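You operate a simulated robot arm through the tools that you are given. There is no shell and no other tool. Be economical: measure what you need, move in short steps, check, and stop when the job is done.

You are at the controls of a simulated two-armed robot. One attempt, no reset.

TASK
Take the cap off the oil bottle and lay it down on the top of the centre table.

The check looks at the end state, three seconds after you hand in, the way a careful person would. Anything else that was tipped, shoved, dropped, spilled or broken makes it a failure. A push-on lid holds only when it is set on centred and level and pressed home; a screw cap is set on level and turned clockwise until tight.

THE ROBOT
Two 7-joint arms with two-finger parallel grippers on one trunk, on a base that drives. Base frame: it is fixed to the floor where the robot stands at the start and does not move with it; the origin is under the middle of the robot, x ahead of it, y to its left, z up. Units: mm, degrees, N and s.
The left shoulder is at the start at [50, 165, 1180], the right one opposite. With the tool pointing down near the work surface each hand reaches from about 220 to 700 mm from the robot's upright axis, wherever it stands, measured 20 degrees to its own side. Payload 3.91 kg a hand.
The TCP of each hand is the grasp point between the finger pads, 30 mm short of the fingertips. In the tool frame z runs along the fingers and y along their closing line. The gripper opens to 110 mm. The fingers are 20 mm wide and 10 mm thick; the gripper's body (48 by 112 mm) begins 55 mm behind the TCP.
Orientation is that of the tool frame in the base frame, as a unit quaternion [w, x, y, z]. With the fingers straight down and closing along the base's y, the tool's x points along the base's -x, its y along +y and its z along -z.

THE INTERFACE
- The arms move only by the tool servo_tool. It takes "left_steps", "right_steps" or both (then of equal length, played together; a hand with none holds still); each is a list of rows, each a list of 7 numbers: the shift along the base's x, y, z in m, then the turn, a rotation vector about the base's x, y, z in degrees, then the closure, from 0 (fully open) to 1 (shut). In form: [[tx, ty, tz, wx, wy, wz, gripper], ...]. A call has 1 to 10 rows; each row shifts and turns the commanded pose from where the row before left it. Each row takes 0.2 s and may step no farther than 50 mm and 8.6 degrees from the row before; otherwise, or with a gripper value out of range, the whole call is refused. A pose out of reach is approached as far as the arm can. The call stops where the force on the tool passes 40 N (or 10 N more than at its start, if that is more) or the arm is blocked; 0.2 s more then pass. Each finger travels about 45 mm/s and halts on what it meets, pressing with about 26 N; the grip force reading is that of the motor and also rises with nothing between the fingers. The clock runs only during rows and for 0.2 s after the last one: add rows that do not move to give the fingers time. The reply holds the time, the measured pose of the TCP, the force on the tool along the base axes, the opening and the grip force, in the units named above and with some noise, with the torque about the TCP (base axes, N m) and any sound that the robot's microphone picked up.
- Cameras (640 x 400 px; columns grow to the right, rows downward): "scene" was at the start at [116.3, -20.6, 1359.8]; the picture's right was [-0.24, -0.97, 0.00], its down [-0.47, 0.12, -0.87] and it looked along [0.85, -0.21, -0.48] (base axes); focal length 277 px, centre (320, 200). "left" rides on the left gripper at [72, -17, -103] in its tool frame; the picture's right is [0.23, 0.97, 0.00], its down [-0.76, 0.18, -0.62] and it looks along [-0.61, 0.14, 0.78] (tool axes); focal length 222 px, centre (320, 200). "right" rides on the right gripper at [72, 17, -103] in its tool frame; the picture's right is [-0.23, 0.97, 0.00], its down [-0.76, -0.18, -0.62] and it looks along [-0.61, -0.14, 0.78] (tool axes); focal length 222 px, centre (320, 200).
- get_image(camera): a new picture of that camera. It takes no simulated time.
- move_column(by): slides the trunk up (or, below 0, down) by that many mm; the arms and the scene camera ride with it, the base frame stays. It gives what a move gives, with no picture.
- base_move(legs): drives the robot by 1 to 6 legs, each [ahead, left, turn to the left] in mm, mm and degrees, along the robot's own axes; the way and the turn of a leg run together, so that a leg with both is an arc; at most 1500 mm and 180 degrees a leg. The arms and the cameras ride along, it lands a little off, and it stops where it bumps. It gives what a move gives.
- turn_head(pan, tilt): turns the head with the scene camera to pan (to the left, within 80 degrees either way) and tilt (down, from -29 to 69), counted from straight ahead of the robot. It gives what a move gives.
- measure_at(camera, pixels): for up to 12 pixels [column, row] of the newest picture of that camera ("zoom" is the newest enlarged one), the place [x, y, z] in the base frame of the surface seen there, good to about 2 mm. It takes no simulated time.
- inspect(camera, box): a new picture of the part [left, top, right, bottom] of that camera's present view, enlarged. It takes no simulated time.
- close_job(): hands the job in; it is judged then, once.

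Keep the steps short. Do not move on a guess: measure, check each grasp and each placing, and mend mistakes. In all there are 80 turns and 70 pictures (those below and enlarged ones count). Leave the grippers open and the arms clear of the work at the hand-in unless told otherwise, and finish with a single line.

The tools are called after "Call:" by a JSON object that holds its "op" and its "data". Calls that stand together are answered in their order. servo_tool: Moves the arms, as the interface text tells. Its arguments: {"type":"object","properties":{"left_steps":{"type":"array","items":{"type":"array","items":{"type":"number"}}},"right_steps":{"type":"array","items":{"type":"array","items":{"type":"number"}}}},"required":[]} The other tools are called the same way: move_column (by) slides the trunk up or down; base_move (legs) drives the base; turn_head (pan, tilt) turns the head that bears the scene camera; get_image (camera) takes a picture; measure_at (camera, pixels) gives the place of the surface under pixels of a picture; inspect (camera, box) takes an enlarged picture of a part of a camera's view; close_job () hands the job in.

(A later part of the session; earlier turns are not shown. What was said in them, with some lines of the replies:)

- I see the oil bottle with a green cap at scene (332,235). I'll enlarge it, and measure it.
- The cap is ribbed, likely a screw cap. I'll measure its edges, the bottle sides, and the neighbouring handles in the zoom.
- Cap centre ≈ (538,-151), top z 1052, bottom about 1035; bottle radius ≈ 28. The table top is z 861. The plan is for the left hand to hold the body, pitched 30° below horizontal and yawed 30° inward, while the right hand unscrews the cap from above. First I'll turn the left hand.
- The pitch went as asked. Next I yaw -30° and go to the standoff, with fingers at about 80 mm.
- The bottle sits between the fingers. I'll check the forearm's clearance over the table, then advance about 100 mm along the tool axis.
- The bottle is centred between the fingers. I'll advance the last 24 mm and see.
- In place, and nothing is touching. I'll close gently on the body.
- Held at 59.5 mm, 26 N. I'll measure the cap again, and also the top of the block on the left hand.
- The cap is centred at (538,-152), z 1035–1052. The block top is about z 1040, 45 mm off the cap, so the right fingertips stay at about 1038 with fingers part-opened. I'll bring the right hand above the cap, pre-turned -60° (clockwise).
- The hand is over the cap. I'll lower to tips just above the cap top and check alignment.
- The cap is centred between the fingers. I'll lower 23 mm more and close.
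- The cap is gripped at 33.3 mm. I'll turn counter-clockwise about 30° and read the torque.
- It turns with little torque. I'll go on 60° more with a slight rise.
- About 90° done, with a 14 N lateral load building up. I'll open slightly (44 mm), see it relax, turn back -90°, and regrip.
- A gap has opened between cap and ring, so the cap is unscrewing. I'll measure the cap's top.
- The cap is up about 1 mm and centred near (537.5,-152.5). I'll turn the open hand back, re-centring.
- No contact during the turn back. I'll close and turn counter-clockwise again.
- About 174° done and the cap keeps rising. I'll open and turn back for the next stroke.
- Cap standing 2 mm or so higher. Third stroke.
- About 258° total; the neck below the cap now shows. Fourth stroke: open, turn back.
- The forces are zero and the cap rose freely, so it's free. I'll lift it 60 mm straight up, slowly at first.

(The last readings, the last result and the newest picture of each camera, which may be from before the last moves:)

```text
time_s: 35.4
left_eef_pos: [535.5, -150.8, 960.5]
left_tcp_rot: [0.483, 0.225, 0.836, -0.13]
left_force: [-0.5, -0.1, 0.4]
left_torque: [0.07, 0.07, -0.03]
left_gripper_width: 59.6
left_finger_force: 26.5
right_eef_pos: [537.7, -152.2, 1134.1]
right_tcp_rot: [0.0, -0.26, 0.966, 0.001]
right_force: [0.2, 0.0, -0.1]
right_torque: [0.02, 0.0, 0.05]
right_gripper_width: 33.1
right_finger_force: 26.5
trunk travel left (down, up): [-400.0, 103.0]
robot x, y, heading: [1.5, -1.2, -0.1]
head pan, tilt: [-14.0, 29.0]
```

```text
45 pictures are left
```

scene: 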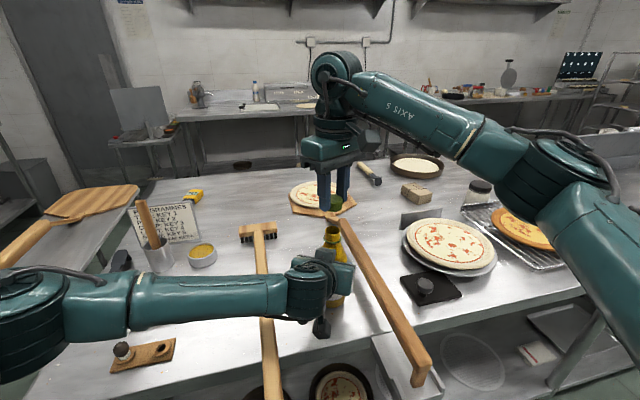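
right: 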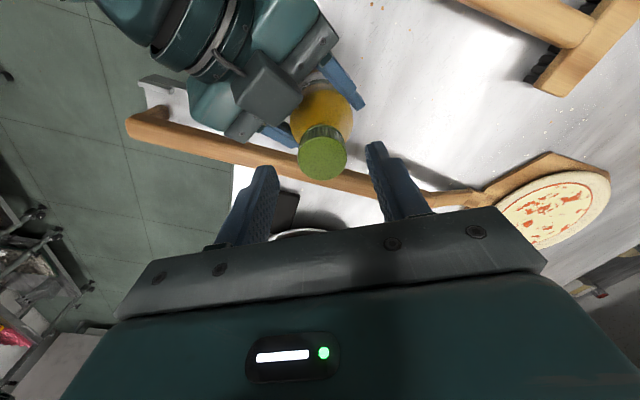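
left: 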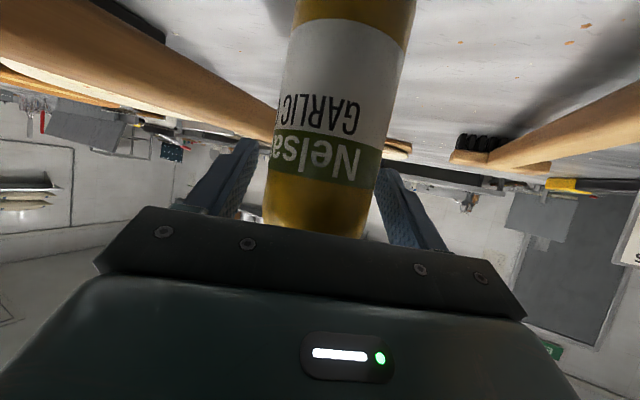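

The cap is off in the right hand and the bottle is upright. Next I open the left hand to 80 mm and back out along its axis, with the right hand still holding the cap.

Call:
{"op": "servo_tool", "data": {"left_steps": [[0, 0, 0, 0, 0, 0, 0.4], [0, 0, 0, 0, 0, 0, 0.27], [0, 0, 0, 0, 0, 0, 0.27], [-0.0105, 0.006, 0.007, 0, 0, 0, 0.27], [-0.0125, 0.0072, 0.0082, 0, 0, 0, 0.27], [-0.0125, 0.0072, 0.0082, 0, 0, 0, 0.27], [-0.0125, 0.0072, 0.0082, 0, 0, 0, 0.27], [-0.0125, 0.0072, 0.0082, 0, 0, 0, 0.27], [-0.0125, 0.0072, 0.0082, 0, 0, 0, 0.27], [-0.0125, 0.0072, 0.0082, 0, 0, 0, 0.27]], "right_steps": [[0, 0, 0, 0, 0, 0, 1], [0, 0, 0, 0, 0, 0, 1], [0, 0, 0, 0, 0, 0, 1], [0, 0, 0, 0, 0, 0, 1], [0, 0, 0, 0, 0, 0, 1], [0, 0, 0, 0, 0, 0, 1], [0, 0, 0, 0, 0, 0, 1], [0, 0, 0, 0, 0, 0, 1], [0, 0, 0, 0, 0, 0, 1], [0, 0, 0, 0, 0, 0, 1]]}}

Call:
{"op": "get_image", "data": {"camera": "scene"}}

```text
time_s: 37.6
left_eef_pos: [450.1, -99.6, 1017.4]
left_tcp_rot: [0.482, 0.225, 0.837, -0.13]
left_force: [0.2, 0.2, 0.1]
left_torque: [0.01, 0.01, 0.0]
left_gripper_width: 80.1
left_finger_force: 0.0
right_eef_pos: [538.1, -151.7, 1133.4]
right_tcp_rot: [0.0, -0.259, 0.966, 0.0]
right_force: [0.2, -0.7, -0.3]
right_torque: [-0.03, -0.03, 0.03]
right_gripper_width: 33.8
right_finger_force: 25.7
trunk travel left (down, up): [-400.0, 103.0]
robot x, y, heading: [-2.1, -2.0, -0.2]
head pan, tilt: [-14.0, 29.0]
```

```text
44 pictures are left
```

scene: 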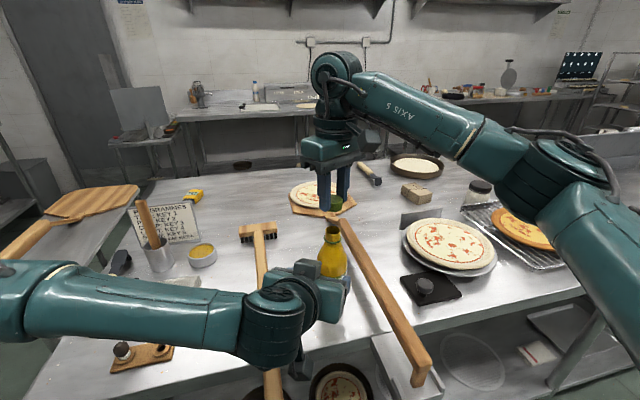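

Bottle stands upright. The left hand goes back to its start place, and the right hand moves over the free table at about (640,-105), turning back clockwise.

Call:
{"op": "servo_tool", "data": {"left_steps": [[-0.0035, 0.0192, 0.0177, 0, 0, 0, 0.27], [-0.0035, 0.0192, 0.0177, 0, 0, 0, 0.27], [-0.0035, 0.0192, 0.0177, 0, 0, 0, 0.27], [-0.0035, 0.0192, 0.0177, 0, 0, 0, 0.27], [-0.0035, 0.0192, 0.0177, 0, 0, 0, 0.27], [-0.0035, 0.0192, 0.0177, 0, 0, 0, 0.27], [-0.0035, 0.0192, 0.0177, 0, 0, 7.5, 0.2], [-0.0035, 0.0192, 0.0177, 0, 0, 7.5, 0.1], [-0.0035, 0.0192, 0.0177, 0, 0, 7.5, 0], [-0.0035, 0.0192, 0.0177, 0, 0, 7.5, 0]], "right_steps": [[0.0102, 0.0047, 0, 0, 0, -8.4, 1], [0.0102, 0.0047, 0, 0, 0, -8.4, 1], [0.0102, 0.0047, 0, 0, 0, -8.4, 1], [0.0102, 0.0047, 0, 0, 0, -8.4, 1], [0.0102, 0.0047, 0, 0, 0, -8.4, 1], [0.0102, 0.0047, 0, 0, 0, -8.4, 1], [0.0102, 0.0047, 0, 0, 0, -8.4, 1], [0.0102, 0.0047, 0, 0, 0, -8.4, 1], [0.0102, 0.0047, 0, 0, 0, -8.4, 1], [0.0102, 0.0047, 0, 0, 0, -8.4, 1]]}}

Call:
{"op": "get_image", "data": {"camera": "scene"}}

Call:
{"op": "get_image", "data": {"camera": "right"}}

```text
time_s: 39.8
left_eef_pos: [413.5, 91.7, 1195.4]
left_tcp_rot: [0.5, -0.001, 0.866, 0.0]
left_force: [-0.9, 0.1, -0.6]
left_torque: [-0.06, 0.01, -0.02]
left_gripper_width: 109.6
left_finger_force: 0.0
right_eef_pos: [629.9, -108.1, 1132.5]
right_tcp_rot: [0.001, 0.456, 0.89, 0.0]
right_force: [0.0, -0.7, -0.6]
right_torque: [-0.04, -0.01, -0.02]
right_gripper_width: 33.7
right_finger_force: 26.1
right hand out of reach, approached as far as the arm can: row 10
trunk travel left (down, up): [-400.0, 103.0]
robot x, y, heading: [-1.2, 5.7, -0.0]
head pan, tilt: [-14.0, 29.0]
```

```text
43 pictures are left
```

scene: 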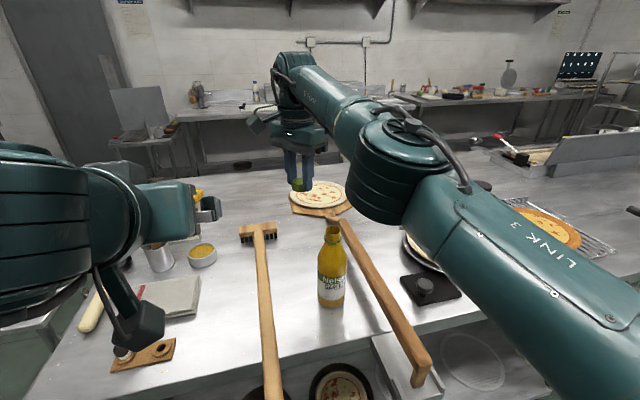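

```text
42 pictures are left
```

right: 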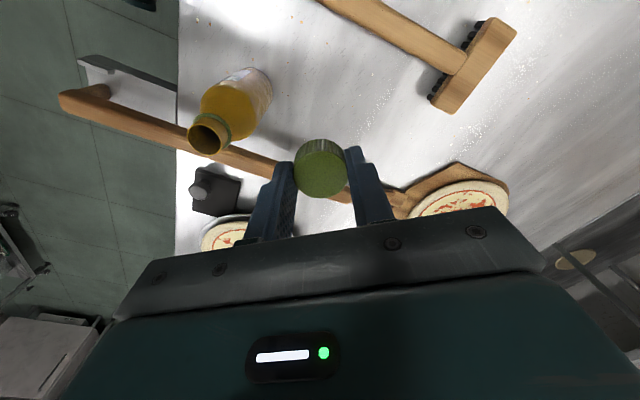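

The arm is at the limit there. Free table nearer at (610,-65) suits better: clear of the bottle (y -152) and the brush handle (y -17 edge). I'll shift there and go down partway.

Call:
{"op": "servo_tool", "data": {"right_steps": [[-0.005, 0.0105, 0, 0, 0, 0, 1], [-0.005, 0.0105, 0, 0, 0, 0, 1], [-0.005, 0.0105, -0.02, 0, 0, 0, 1], [-0.005, 0.0105, -0.025, 0, 0, 0, 1], [0, 0, -0.025, 0, 0, 0, 1], [0, 0, -0.025, 0, 0, 0, 1], [0, 0, -0.025, 0, 0, 0, 1], [0, 0, -0.025, 0, 0, 0, 1]]}}

Call:
{"op": "get_image", "data": {"camera": "scene"}}

Call:
{"op": "get_image", "data": {"camera": "right"}}

```text
time_s: 41.6
left_eef_pos: [414.8, 92.5, 1195.4]
left_tcp_rot: [0.5, 0.0, 0.866, 0.0]
left_force: [0.2, 0.3, -0.6]
left_torque: [-0.01, 0.03, -0.04]
left_gripper_width: 110.1
left_finger_force: 0.0
right_eef_pos: [637.4, -69.7, 1007.7]
right_tcp_rot: [0.0, 0.455, 0.891, -0.001]
right_force: [-0.1, 0.8, -0.5]
right_torque: [0.0, -0.01, 0.0]
right_gripper_width: 33.5
right_finger_force: 25.8
right hand out of reach, approached as far as the arm can: row 2, 3, 4, 5, 6, 8
trunk travel left (down, up): [-400.0, 103.0]
robot x, y, heading: [1.6, 2.3, 0.2]
head pan, tilt: [-14.0, 29.0]
```

```text
41 pictures are left
```

scene: 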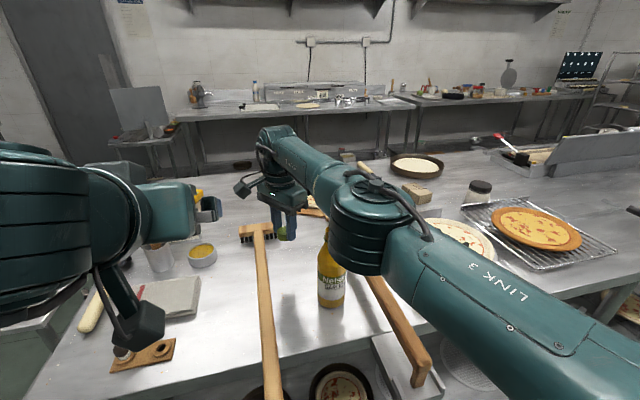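

```text
40 pictures are left
```

right: 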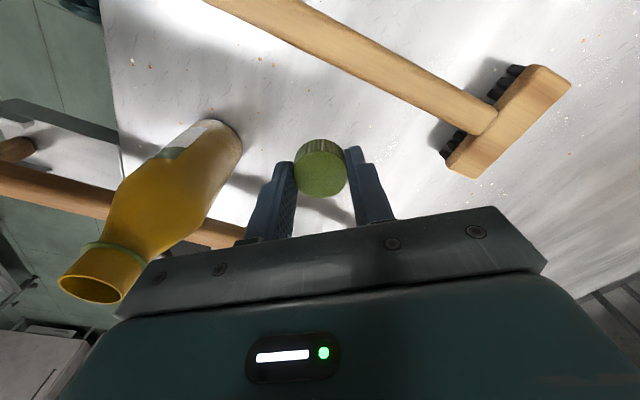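

The forearm runs close to the bottle. I'll measure its clearance before descending any further.

Call:
{"op": "measure_at", "data": {"camera": "scene", "pixels": [[345, 262], [335, 225], [370, 270], [350, 190], [300, 170], [310, 205], [330, 240], [285, 195], [420, 280], [480, 350], [300, 350], [300, 365]]}}

```text
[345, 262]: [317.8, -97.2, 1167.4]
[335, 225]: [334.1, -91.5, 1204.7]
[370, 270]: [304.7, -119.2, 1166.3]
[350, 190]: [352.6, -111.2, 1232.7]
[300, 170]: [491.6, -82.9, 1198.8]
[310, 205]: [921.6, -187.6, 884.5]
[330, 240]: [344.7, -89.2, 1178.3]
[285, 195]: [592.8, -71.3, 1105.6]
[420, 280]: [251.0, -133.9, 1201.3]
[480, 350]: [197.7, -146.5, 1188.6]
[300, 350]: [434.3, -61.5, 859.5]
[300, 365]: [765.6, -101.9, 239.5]
```

The forearm would come down close to the bottle neck there. Safer spot: (480,-80), free table nearer than the bottle, so no part of the arm passes over it. I'll go up first, then back, and shift the left hand 60 mm further away.

Call:
{"op": "servo_tool", "data": {"right_steps": [[0, 0, 0.03, 0, 0, 0, 1], [0, 0, 0.03, 0, 0, 0, 1], [0, 0, 0.03, 0, 0, 0, 1], [0, 0, 0.03, 0, 0, 0, 1], [-0.025, 0, 0, 0, 0, 0, 1], [-0.025, 0, 0, 0, 0, 0, 1], [-0.025, 0, 0, 0, 0, 0, 1], [-0.025, 0, 0, 0, 0, 0, 1], [-0.025, 0, 0, 0, 0, 0, 1], [-0.025, 0, 0, 0, 0, 0, 1]], "left_steps": [[0, 0.01, 0, 0, 0, 0, 0], [0, 0.01, 0, 0, 0, 0, 0], [0, 0.01, 0, 0, 0, 0, 0], [0, 0.01, 0, 0, 0, 0, 0], [0, 0.01, 0, 0, 0, 0, 0], [0, 0.01, 0, 0, 0, 0, 0], [0, 0, 0, 0, 0, 0, 0], [0, 0, 0, 0, 0, 0, 0], [0, 0, 0, 0, 0, 0, 0], [0, 0, 0, 0, 0, 0, 0]]}}

Call:
{"op": "get_image", "data": {"camera": "scene"}}

```text
time_s: 43.8
left_eef_pos: [414.5, 150.5, 1194.2]
left_tcp_rot: [0.5, 0.001, 0.866, -0.001]
left_force: [0.1, 0.2, -0.2]
left_torque: [0.0, 0.02, -0.03]
left_gripper_width: 109.8
left_finger_force: 0.1
right_eef_pos: [472.6, -73.7, 1128.1]
right_tcp_rot: [0.0, 0.454, 0.891, 0.001]
right_force: [0.3, -1.4, 0.4]
right_torque: [-0.01, 0.0, 0.0]
right_gripper_width: 33.7
right_finger_force: 25.9
right hand out of reach, approached as far as the arm can: row 2, 3, 4
trunk travel left (down, up): [-400.0, 103.0]
robot x, y, heading: [-3.9, -3.3, -0.2]
head pan, tilt: [-14.0, 29.0]
```

```text
39 pictures are left
```

scene: 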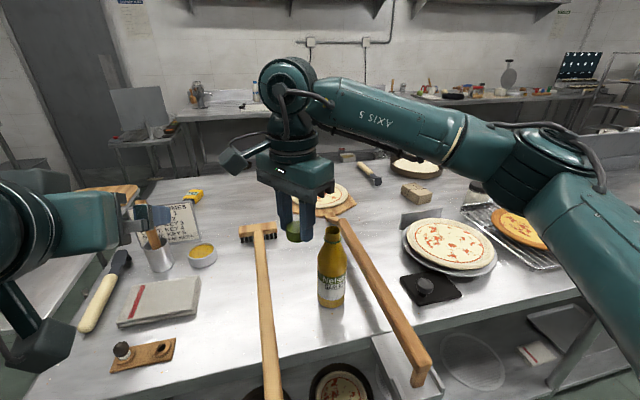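

Now at (473,-74,1128). I'll go down to z ~960, nudging to (480,-80).

Call:
{"op": "servo_tool", "data": {"right_steps": [[0.0035, -0.003, -0.02, 0, 0, 0, 1], [0.0035, -0.003, -0.02, 0, 0, 0, 1], [0, 0, -0.025, 0, 0, 0, 1], [0, 0, -0.025, 0, 0, 0, 1], [0, 0, -0.025, 0, 0, 0, 1], [0, 0, -0.025, 0, 0, 0, 1], [0, 0, -0.025, 0, 0, 0, 1]]}}

Call:
{"op": "get_image", "data": {"camera": "scene"}}

Call:
{"op": "get_image", "data": {"camera": "right"}}

```text
time_s: 45.4
left_eef_pos: [415.0, 152.1, 1193.3]
left_tcp_rot: [0.5, 0.001, 0.866, 0.0]
left_force: [0.2, -0.6, -1.6]
left_torque: [0.02, -0.02, 0.01]
left_gripper_width: 110.0
left_finger_force: 0.1
right_eef_pos: [480.0, -79.8, 962.6]
right_tcp_rot: [0.001, 0.454, 0.891, 0.0]
right_force: [0.5, -0.1, -1.0]
right_torque: [0.02, 0.01, 0.02]
right_gripper_width: 33.5
right_finger_force: 26.0
trunk travel left (down, up): [-400.0, 103.0]
robot x, y, heading: [3.1, 1.9, 0.0]
head pan, tilt: [-14.0, 29.0]
```

```text
38 pictures are left
```

scene: 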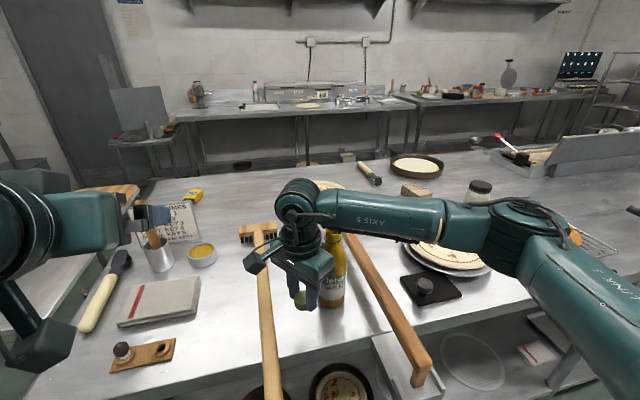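

```text
37 pictures are left
```

right: 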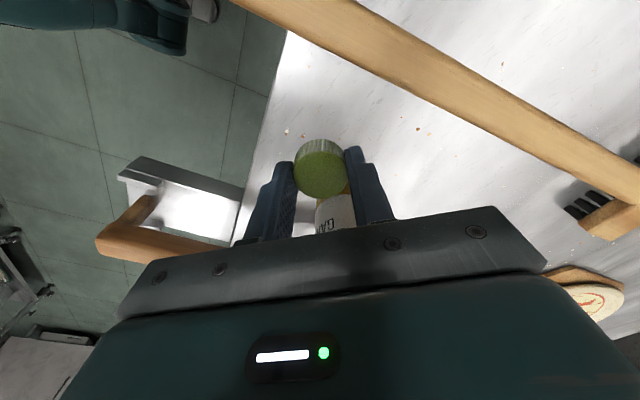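

The forearm passes near the bottle in view. I'll measure forearm, bottle and elbow.

Call:
{"op": "measure_at", "data": {"camera": "scene", "pixels": [[340, 205], [345, 228], [380, 232], [430, 238], [325, 240], [337, 255], [490, 255], [520, 280], [332, 290], [300, 292]]}}

Call:
{"op": "inspect", "data": {"camera": "scene", "box": [240, 180, 400, 320]}}

```text
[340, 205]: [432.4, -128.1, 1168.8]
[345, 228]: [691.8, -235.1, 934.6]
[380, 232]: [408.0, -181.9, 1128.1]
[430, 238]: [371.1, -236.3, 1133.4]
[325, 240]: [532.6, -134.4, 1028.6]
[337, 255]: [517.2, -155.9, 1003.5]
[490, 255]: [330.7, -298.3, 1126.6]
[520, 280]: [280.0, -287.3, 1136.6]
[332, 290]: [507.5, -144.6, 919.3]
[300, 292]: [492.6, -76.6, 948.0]
```

```text
2.86 times, centred on (320, 250) of scene
```

zoom: 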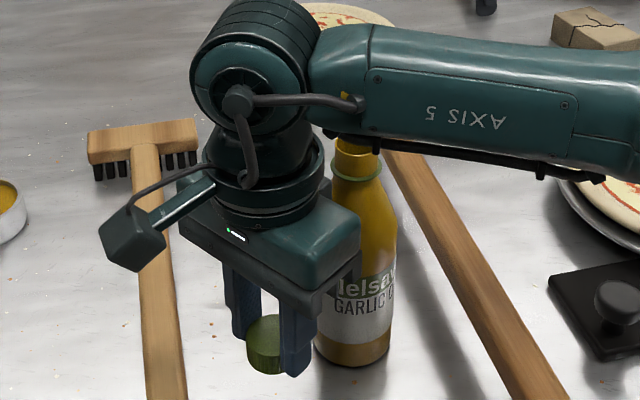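

The forearm's back edge would come within a couple of cm of the bottle. I'll pull the hand 25 mm toward the robot (455,-77), where the table is still clear (edge at about x 422), and go down in small steps.

Call:
{"op": "servo_tool", "data": {"right_steps": [[-0.0125, 0.0015, 0, 0, 0, 0, 1], [-0.0125, 0.0015, 0, 0, 0, 0, 1], [0, 0, -0.015, 0, 0, 0, 1], [0, 0, -0.015, 0, 0, 0, 1], [0, 0, -0.015, 0, 0, 0, 1]]}}

Call:
{"op": "inspect", "data": {"camera": "scene", "box": [230, 230, 390, 370]}}

Call:
{"op": "get_image", "data": {"camera": "right"}}

```text
time_s: 46.6
left_eef_pos: [414.7, 151.8, 1193.3]
left_tcp_rot: [0.5, 0.0, 0.866, 0.0]
left_force: [-0.1, -0.1, -0.1]
left_torque: [-0.03, -0.03, 0.0]
left_gripper_width: 109.9
left_finger_force: 0.0
right_eef_pos: [456.0, -76.4, 917.5]
right_tcp_rot: [0.0, 0.456, 0.89, 0.0]
right_force: [-0.1, 1.2, -0.3]
right_torque: [0.0, 0.01, -0.01]
right_gripper_width: 33.5
right_finger_force: 26.4
trunk travel left (down, up): [-400.0, 103.0]
robot x, y, heading: [-1.2, 1.3, 0.1]
head pan, tilt: [-14.0, 29.0]
```

```text
2.86 times, centred on (310, 300) of scene
```

zoom: 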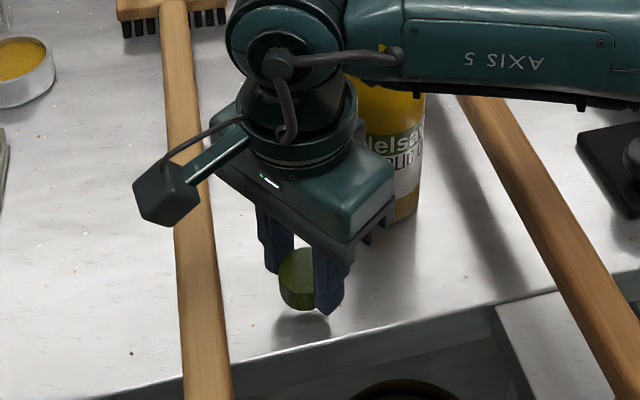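

```text
34 pictures are left
```

right: 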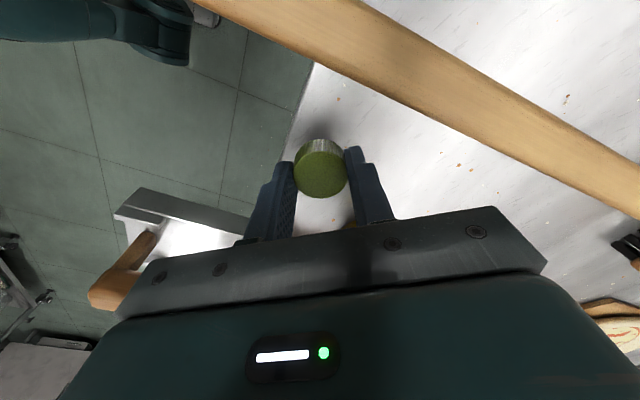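

I'll check the distance from the cap to the table edge.

Call:
{"op": "measure_at", "data": {"camera": "zoom", "pixels": [[300, 335], [300, 345], [250, 350], [250, 360], [340, 325], [340, 335], [297, 305], [297, 262], [300, 322]]}}

```text
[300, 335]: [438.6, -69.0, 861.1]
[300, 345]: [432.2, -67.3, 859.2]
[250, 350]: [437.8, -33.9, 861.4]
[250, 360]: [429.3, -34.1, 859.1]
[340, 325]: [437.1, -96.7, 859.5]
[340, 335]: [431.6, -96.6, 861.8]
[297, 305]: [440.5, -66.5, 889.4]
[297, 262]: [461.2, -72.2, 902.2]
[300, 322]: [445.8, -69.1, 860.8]
```

The edge is at about x 428, so I'll shift +7 mm for margin, then lower gently to contact (about 26 mm).

Call:
{"op": "servo_tool", "data": {"right_steps": [[0.007, 0, 0, 0, 0, 0, 1], [0, 0, -0.01, 0, 0, 0, 1], [0, 0, -0.008, 0, 0, 0, 1], [0, 0, -0.004, 0, 0, 0, 1], [0, 0, -0.002, 0, 0, 0, 1]]}}

Call:
{"op": "inspect", "data": {"camera": "scene", "box": [260, 270, 360, 360]}}

Call:
{"op": "inspect", "data": {"camera": "scene", "box": [260, 170, 440, 300]}}

```text
time_s: 47.8
left_eef_pos: [415.2, 150.3, 1194.9]
left_tcp_rot: [0.5, 0.0, 0.866, 0.0]
left_force: [-0.2, 0.3, 0.8]
left_torque: [-0.04, -0.06, 0.01]
left_gripper_width: 109.9
left_finger_force: 0.0
right_eef_pos: [463.8, -76.6, 893.8]
right_tcp_rot: [0.0, 0.454, 0.891, 0.0]
right_force: [0.4, 1.7, 0.3]
right_torque: [0.01, 0.01, -0.02]
right_gripper_width: 33.7
right_finger_force: 26.4
trunk travel left (down, up): [-400.0, 103.0]
robot x, y, heading: [-0.6, 2.8, -0.1]
head pan, tilt: [-14.0, 29.0]
```

```text
4.44 times, centred on (310, 315) of scene
```

zoom: 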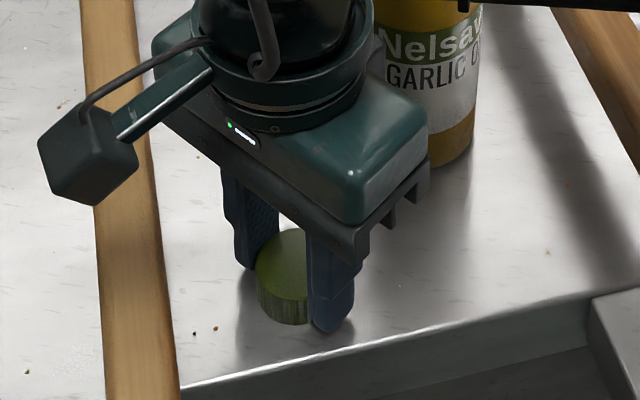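

```text
3.08 times, centred on (350, 235) of scene
```

zoom: 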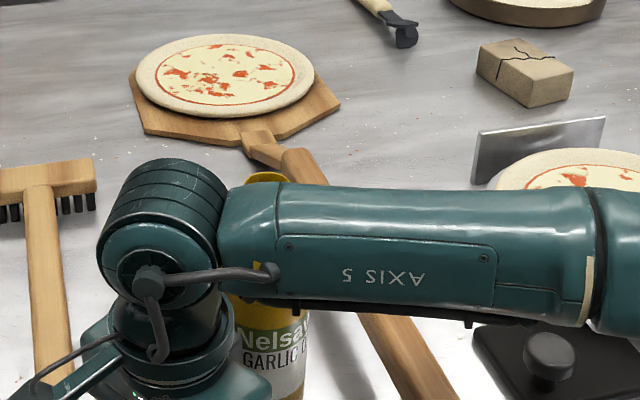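

Near the table, no contact yet. I'll lower in 1 mm steps and watch force.

Call:
{"op": "servo_tool", "data": {"right_steps": [[0, 0, -0.001, 0, 0, 0, 1], [0, 0, -0.001, 0, 0, 0, 1]]}}

```text
time_s: 48.4
left_eef_pos: [415.2, 151.3, 1194.3]
left_tcp_rot: [0.5, 0.0, 0.866, 0.0]
left_force: [-0.5, 0.2, 0.4]
left_torque: [0.02, 0.01, 0.01]
left_gripper_width: 109.9
left_finger_force: 0.0
right_eef_pos: [462.7, -75.5, 891.8]
right_tcp_rot: [0.001, 0.455, 0.89, 0.001]
right_force: [-2.2, -1.7, 9.0]
right_torque: [-0.05, 0.14, 0.02]
right_gripper_width: 33.3
right_finger_force: 26.0
trunk travel left (down, up): [-400.0, 103.0]
robot x, y, heading: [1.7, 2.1, -0.0]
head pan, tilt: [-14.0, 29.0]
```

Contact, 9 N upward. I'll open slowly to about 55 mm, then rise.

Call:
{"op": "servo_tool", "data": {"right_steps": [[0, 0, 0, 0, 0, 0, 0.66], [0, 0, 0, 0, 0, 0, 0.6], [0, 0, 0, 0, 0, 0, 0.5], [0, 0, 0, 0, 0, 0, 0.5], [0, 0, 0.005, 0, 0, 0, 0.5], [0, 0, 0.01, 0, 0, 0, 0.5], [0, 0, 0.015, 0, 0, 0, 0.5], [0, 0, 0.015, 0, 0, 0, 0.5]]}}

Call:
{"op": "inspect", "data": {"camera": "scene", "box": [230, 230, 390, 370]}}

```text
time_s: 50.2
left_eef_pos: [415.3, 151.4, 1194.2]
left_tcp_rot: [0.5, -0.001, 0.866, 0.001]
left_force: [-0.2, -0.5, -0.4]
left_torque: [0.0, -0.01, 0.03]
left_gripper_width: 110.0
left_finger_force: 0.2
right_eef_pos: [463.7, -77.2, 937.4]
right_tcp_rot: [0.0, 0.454, 0.891, 0.0]
right_force: [0.1, -1.0, -0.6]
right_torque: [0.03, -0.02, 0.0]
right_gripper_width: 55.0
right_finger_force: 0.0
trunk travel left (down, up): [-400.0, 103.0]
robot x, y, heading: [2.1, 1.7, -0.1]
head pan, tilt: [-14.0, 29.0]
```

```text
2.86 times, centred on (310, 300) of scene
```

zoom: 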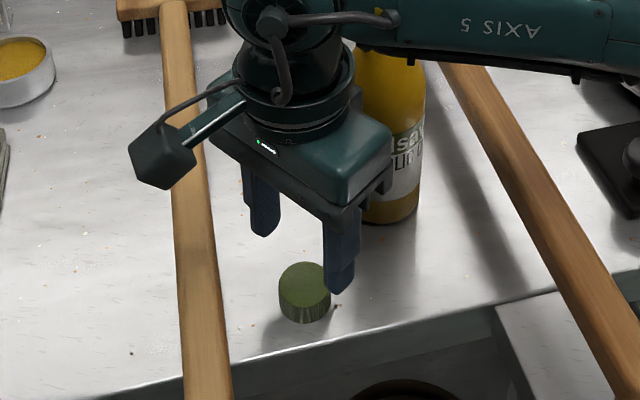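

The cap stands flat on the table. I'll raise the right hand well up and toward the robot, opening the gripper only once clear.

Call:
{"op": "servo_tool", "data": {"right_steps": [[0, 0, 0.03, 0, 0, 0, 0.5], [0, 0, 0.03, 0, 0, 0, 0.5], [0, 0, 0.03, 0, 0, 0, 0.3], [0, 0, 0.035, 0, 0, 0, 0], [0, 0, 0.035, 0, 0, 0, 0], [0, 0, 0.035, 0, 0, 0, 0], [-0.03, -0.015, 0.035, 0, 0, 7.5, 0], [-0.03, -0.015, 0.02, 0, 0, 7.5, 0], [-0.03, -0.015, 0, 0, 0, 7.5, 0], [-0.03, -0.015, 0, 0, 0, 7.5, 0]]}}

Call:
{"op": "get_image", "data": {"camera": "scene"}}

```text
time_s: 52.4
left_eef_pos: [415.0, 151.4, 1193.8]
left_tcp_rot: [0.5, 0.001, 0.866, -0.001]
left_force: [0.0, 0.3, 0.4]
left_torque: [-0.01, -0.02, 0.03]
left_gripper_width: 110.0
left_finger_force: 0.1
right_eef_pos: [342.4, -136.4, 1186.2]
right_tcp_rot: [0.0, 0.206, 0.978, 0.001]
right_force: [-0.6, 0.5, -0.8]
right_torque: [0.0, 0.0, 0.01]
right_gripper_width: 110.0
right_finger_force: 0.2
trunk travel left (down, up): [-400.0, 103.0]
robot x, y, heading: [-0.8, -3.9, 0.2]
head pan, tilt: [-14.0, 29.0]
```

```text
30 pictures are left
```

scene: 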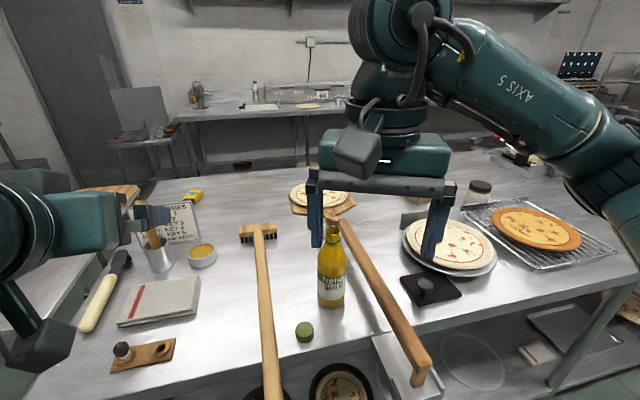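

The cap lies flat on the table at (305,331), the bottle stands upright and open, nothing else has moved, and both hands are open and clear. I'm handing in.

Call:
{"op": "close_job", "data": {}}

```text
The job is handed in.
```

The oil bottle's cap is unscrewed and lying flat on the centre table; the bottle stands upright and open where it was, and nothing else was disturbed.
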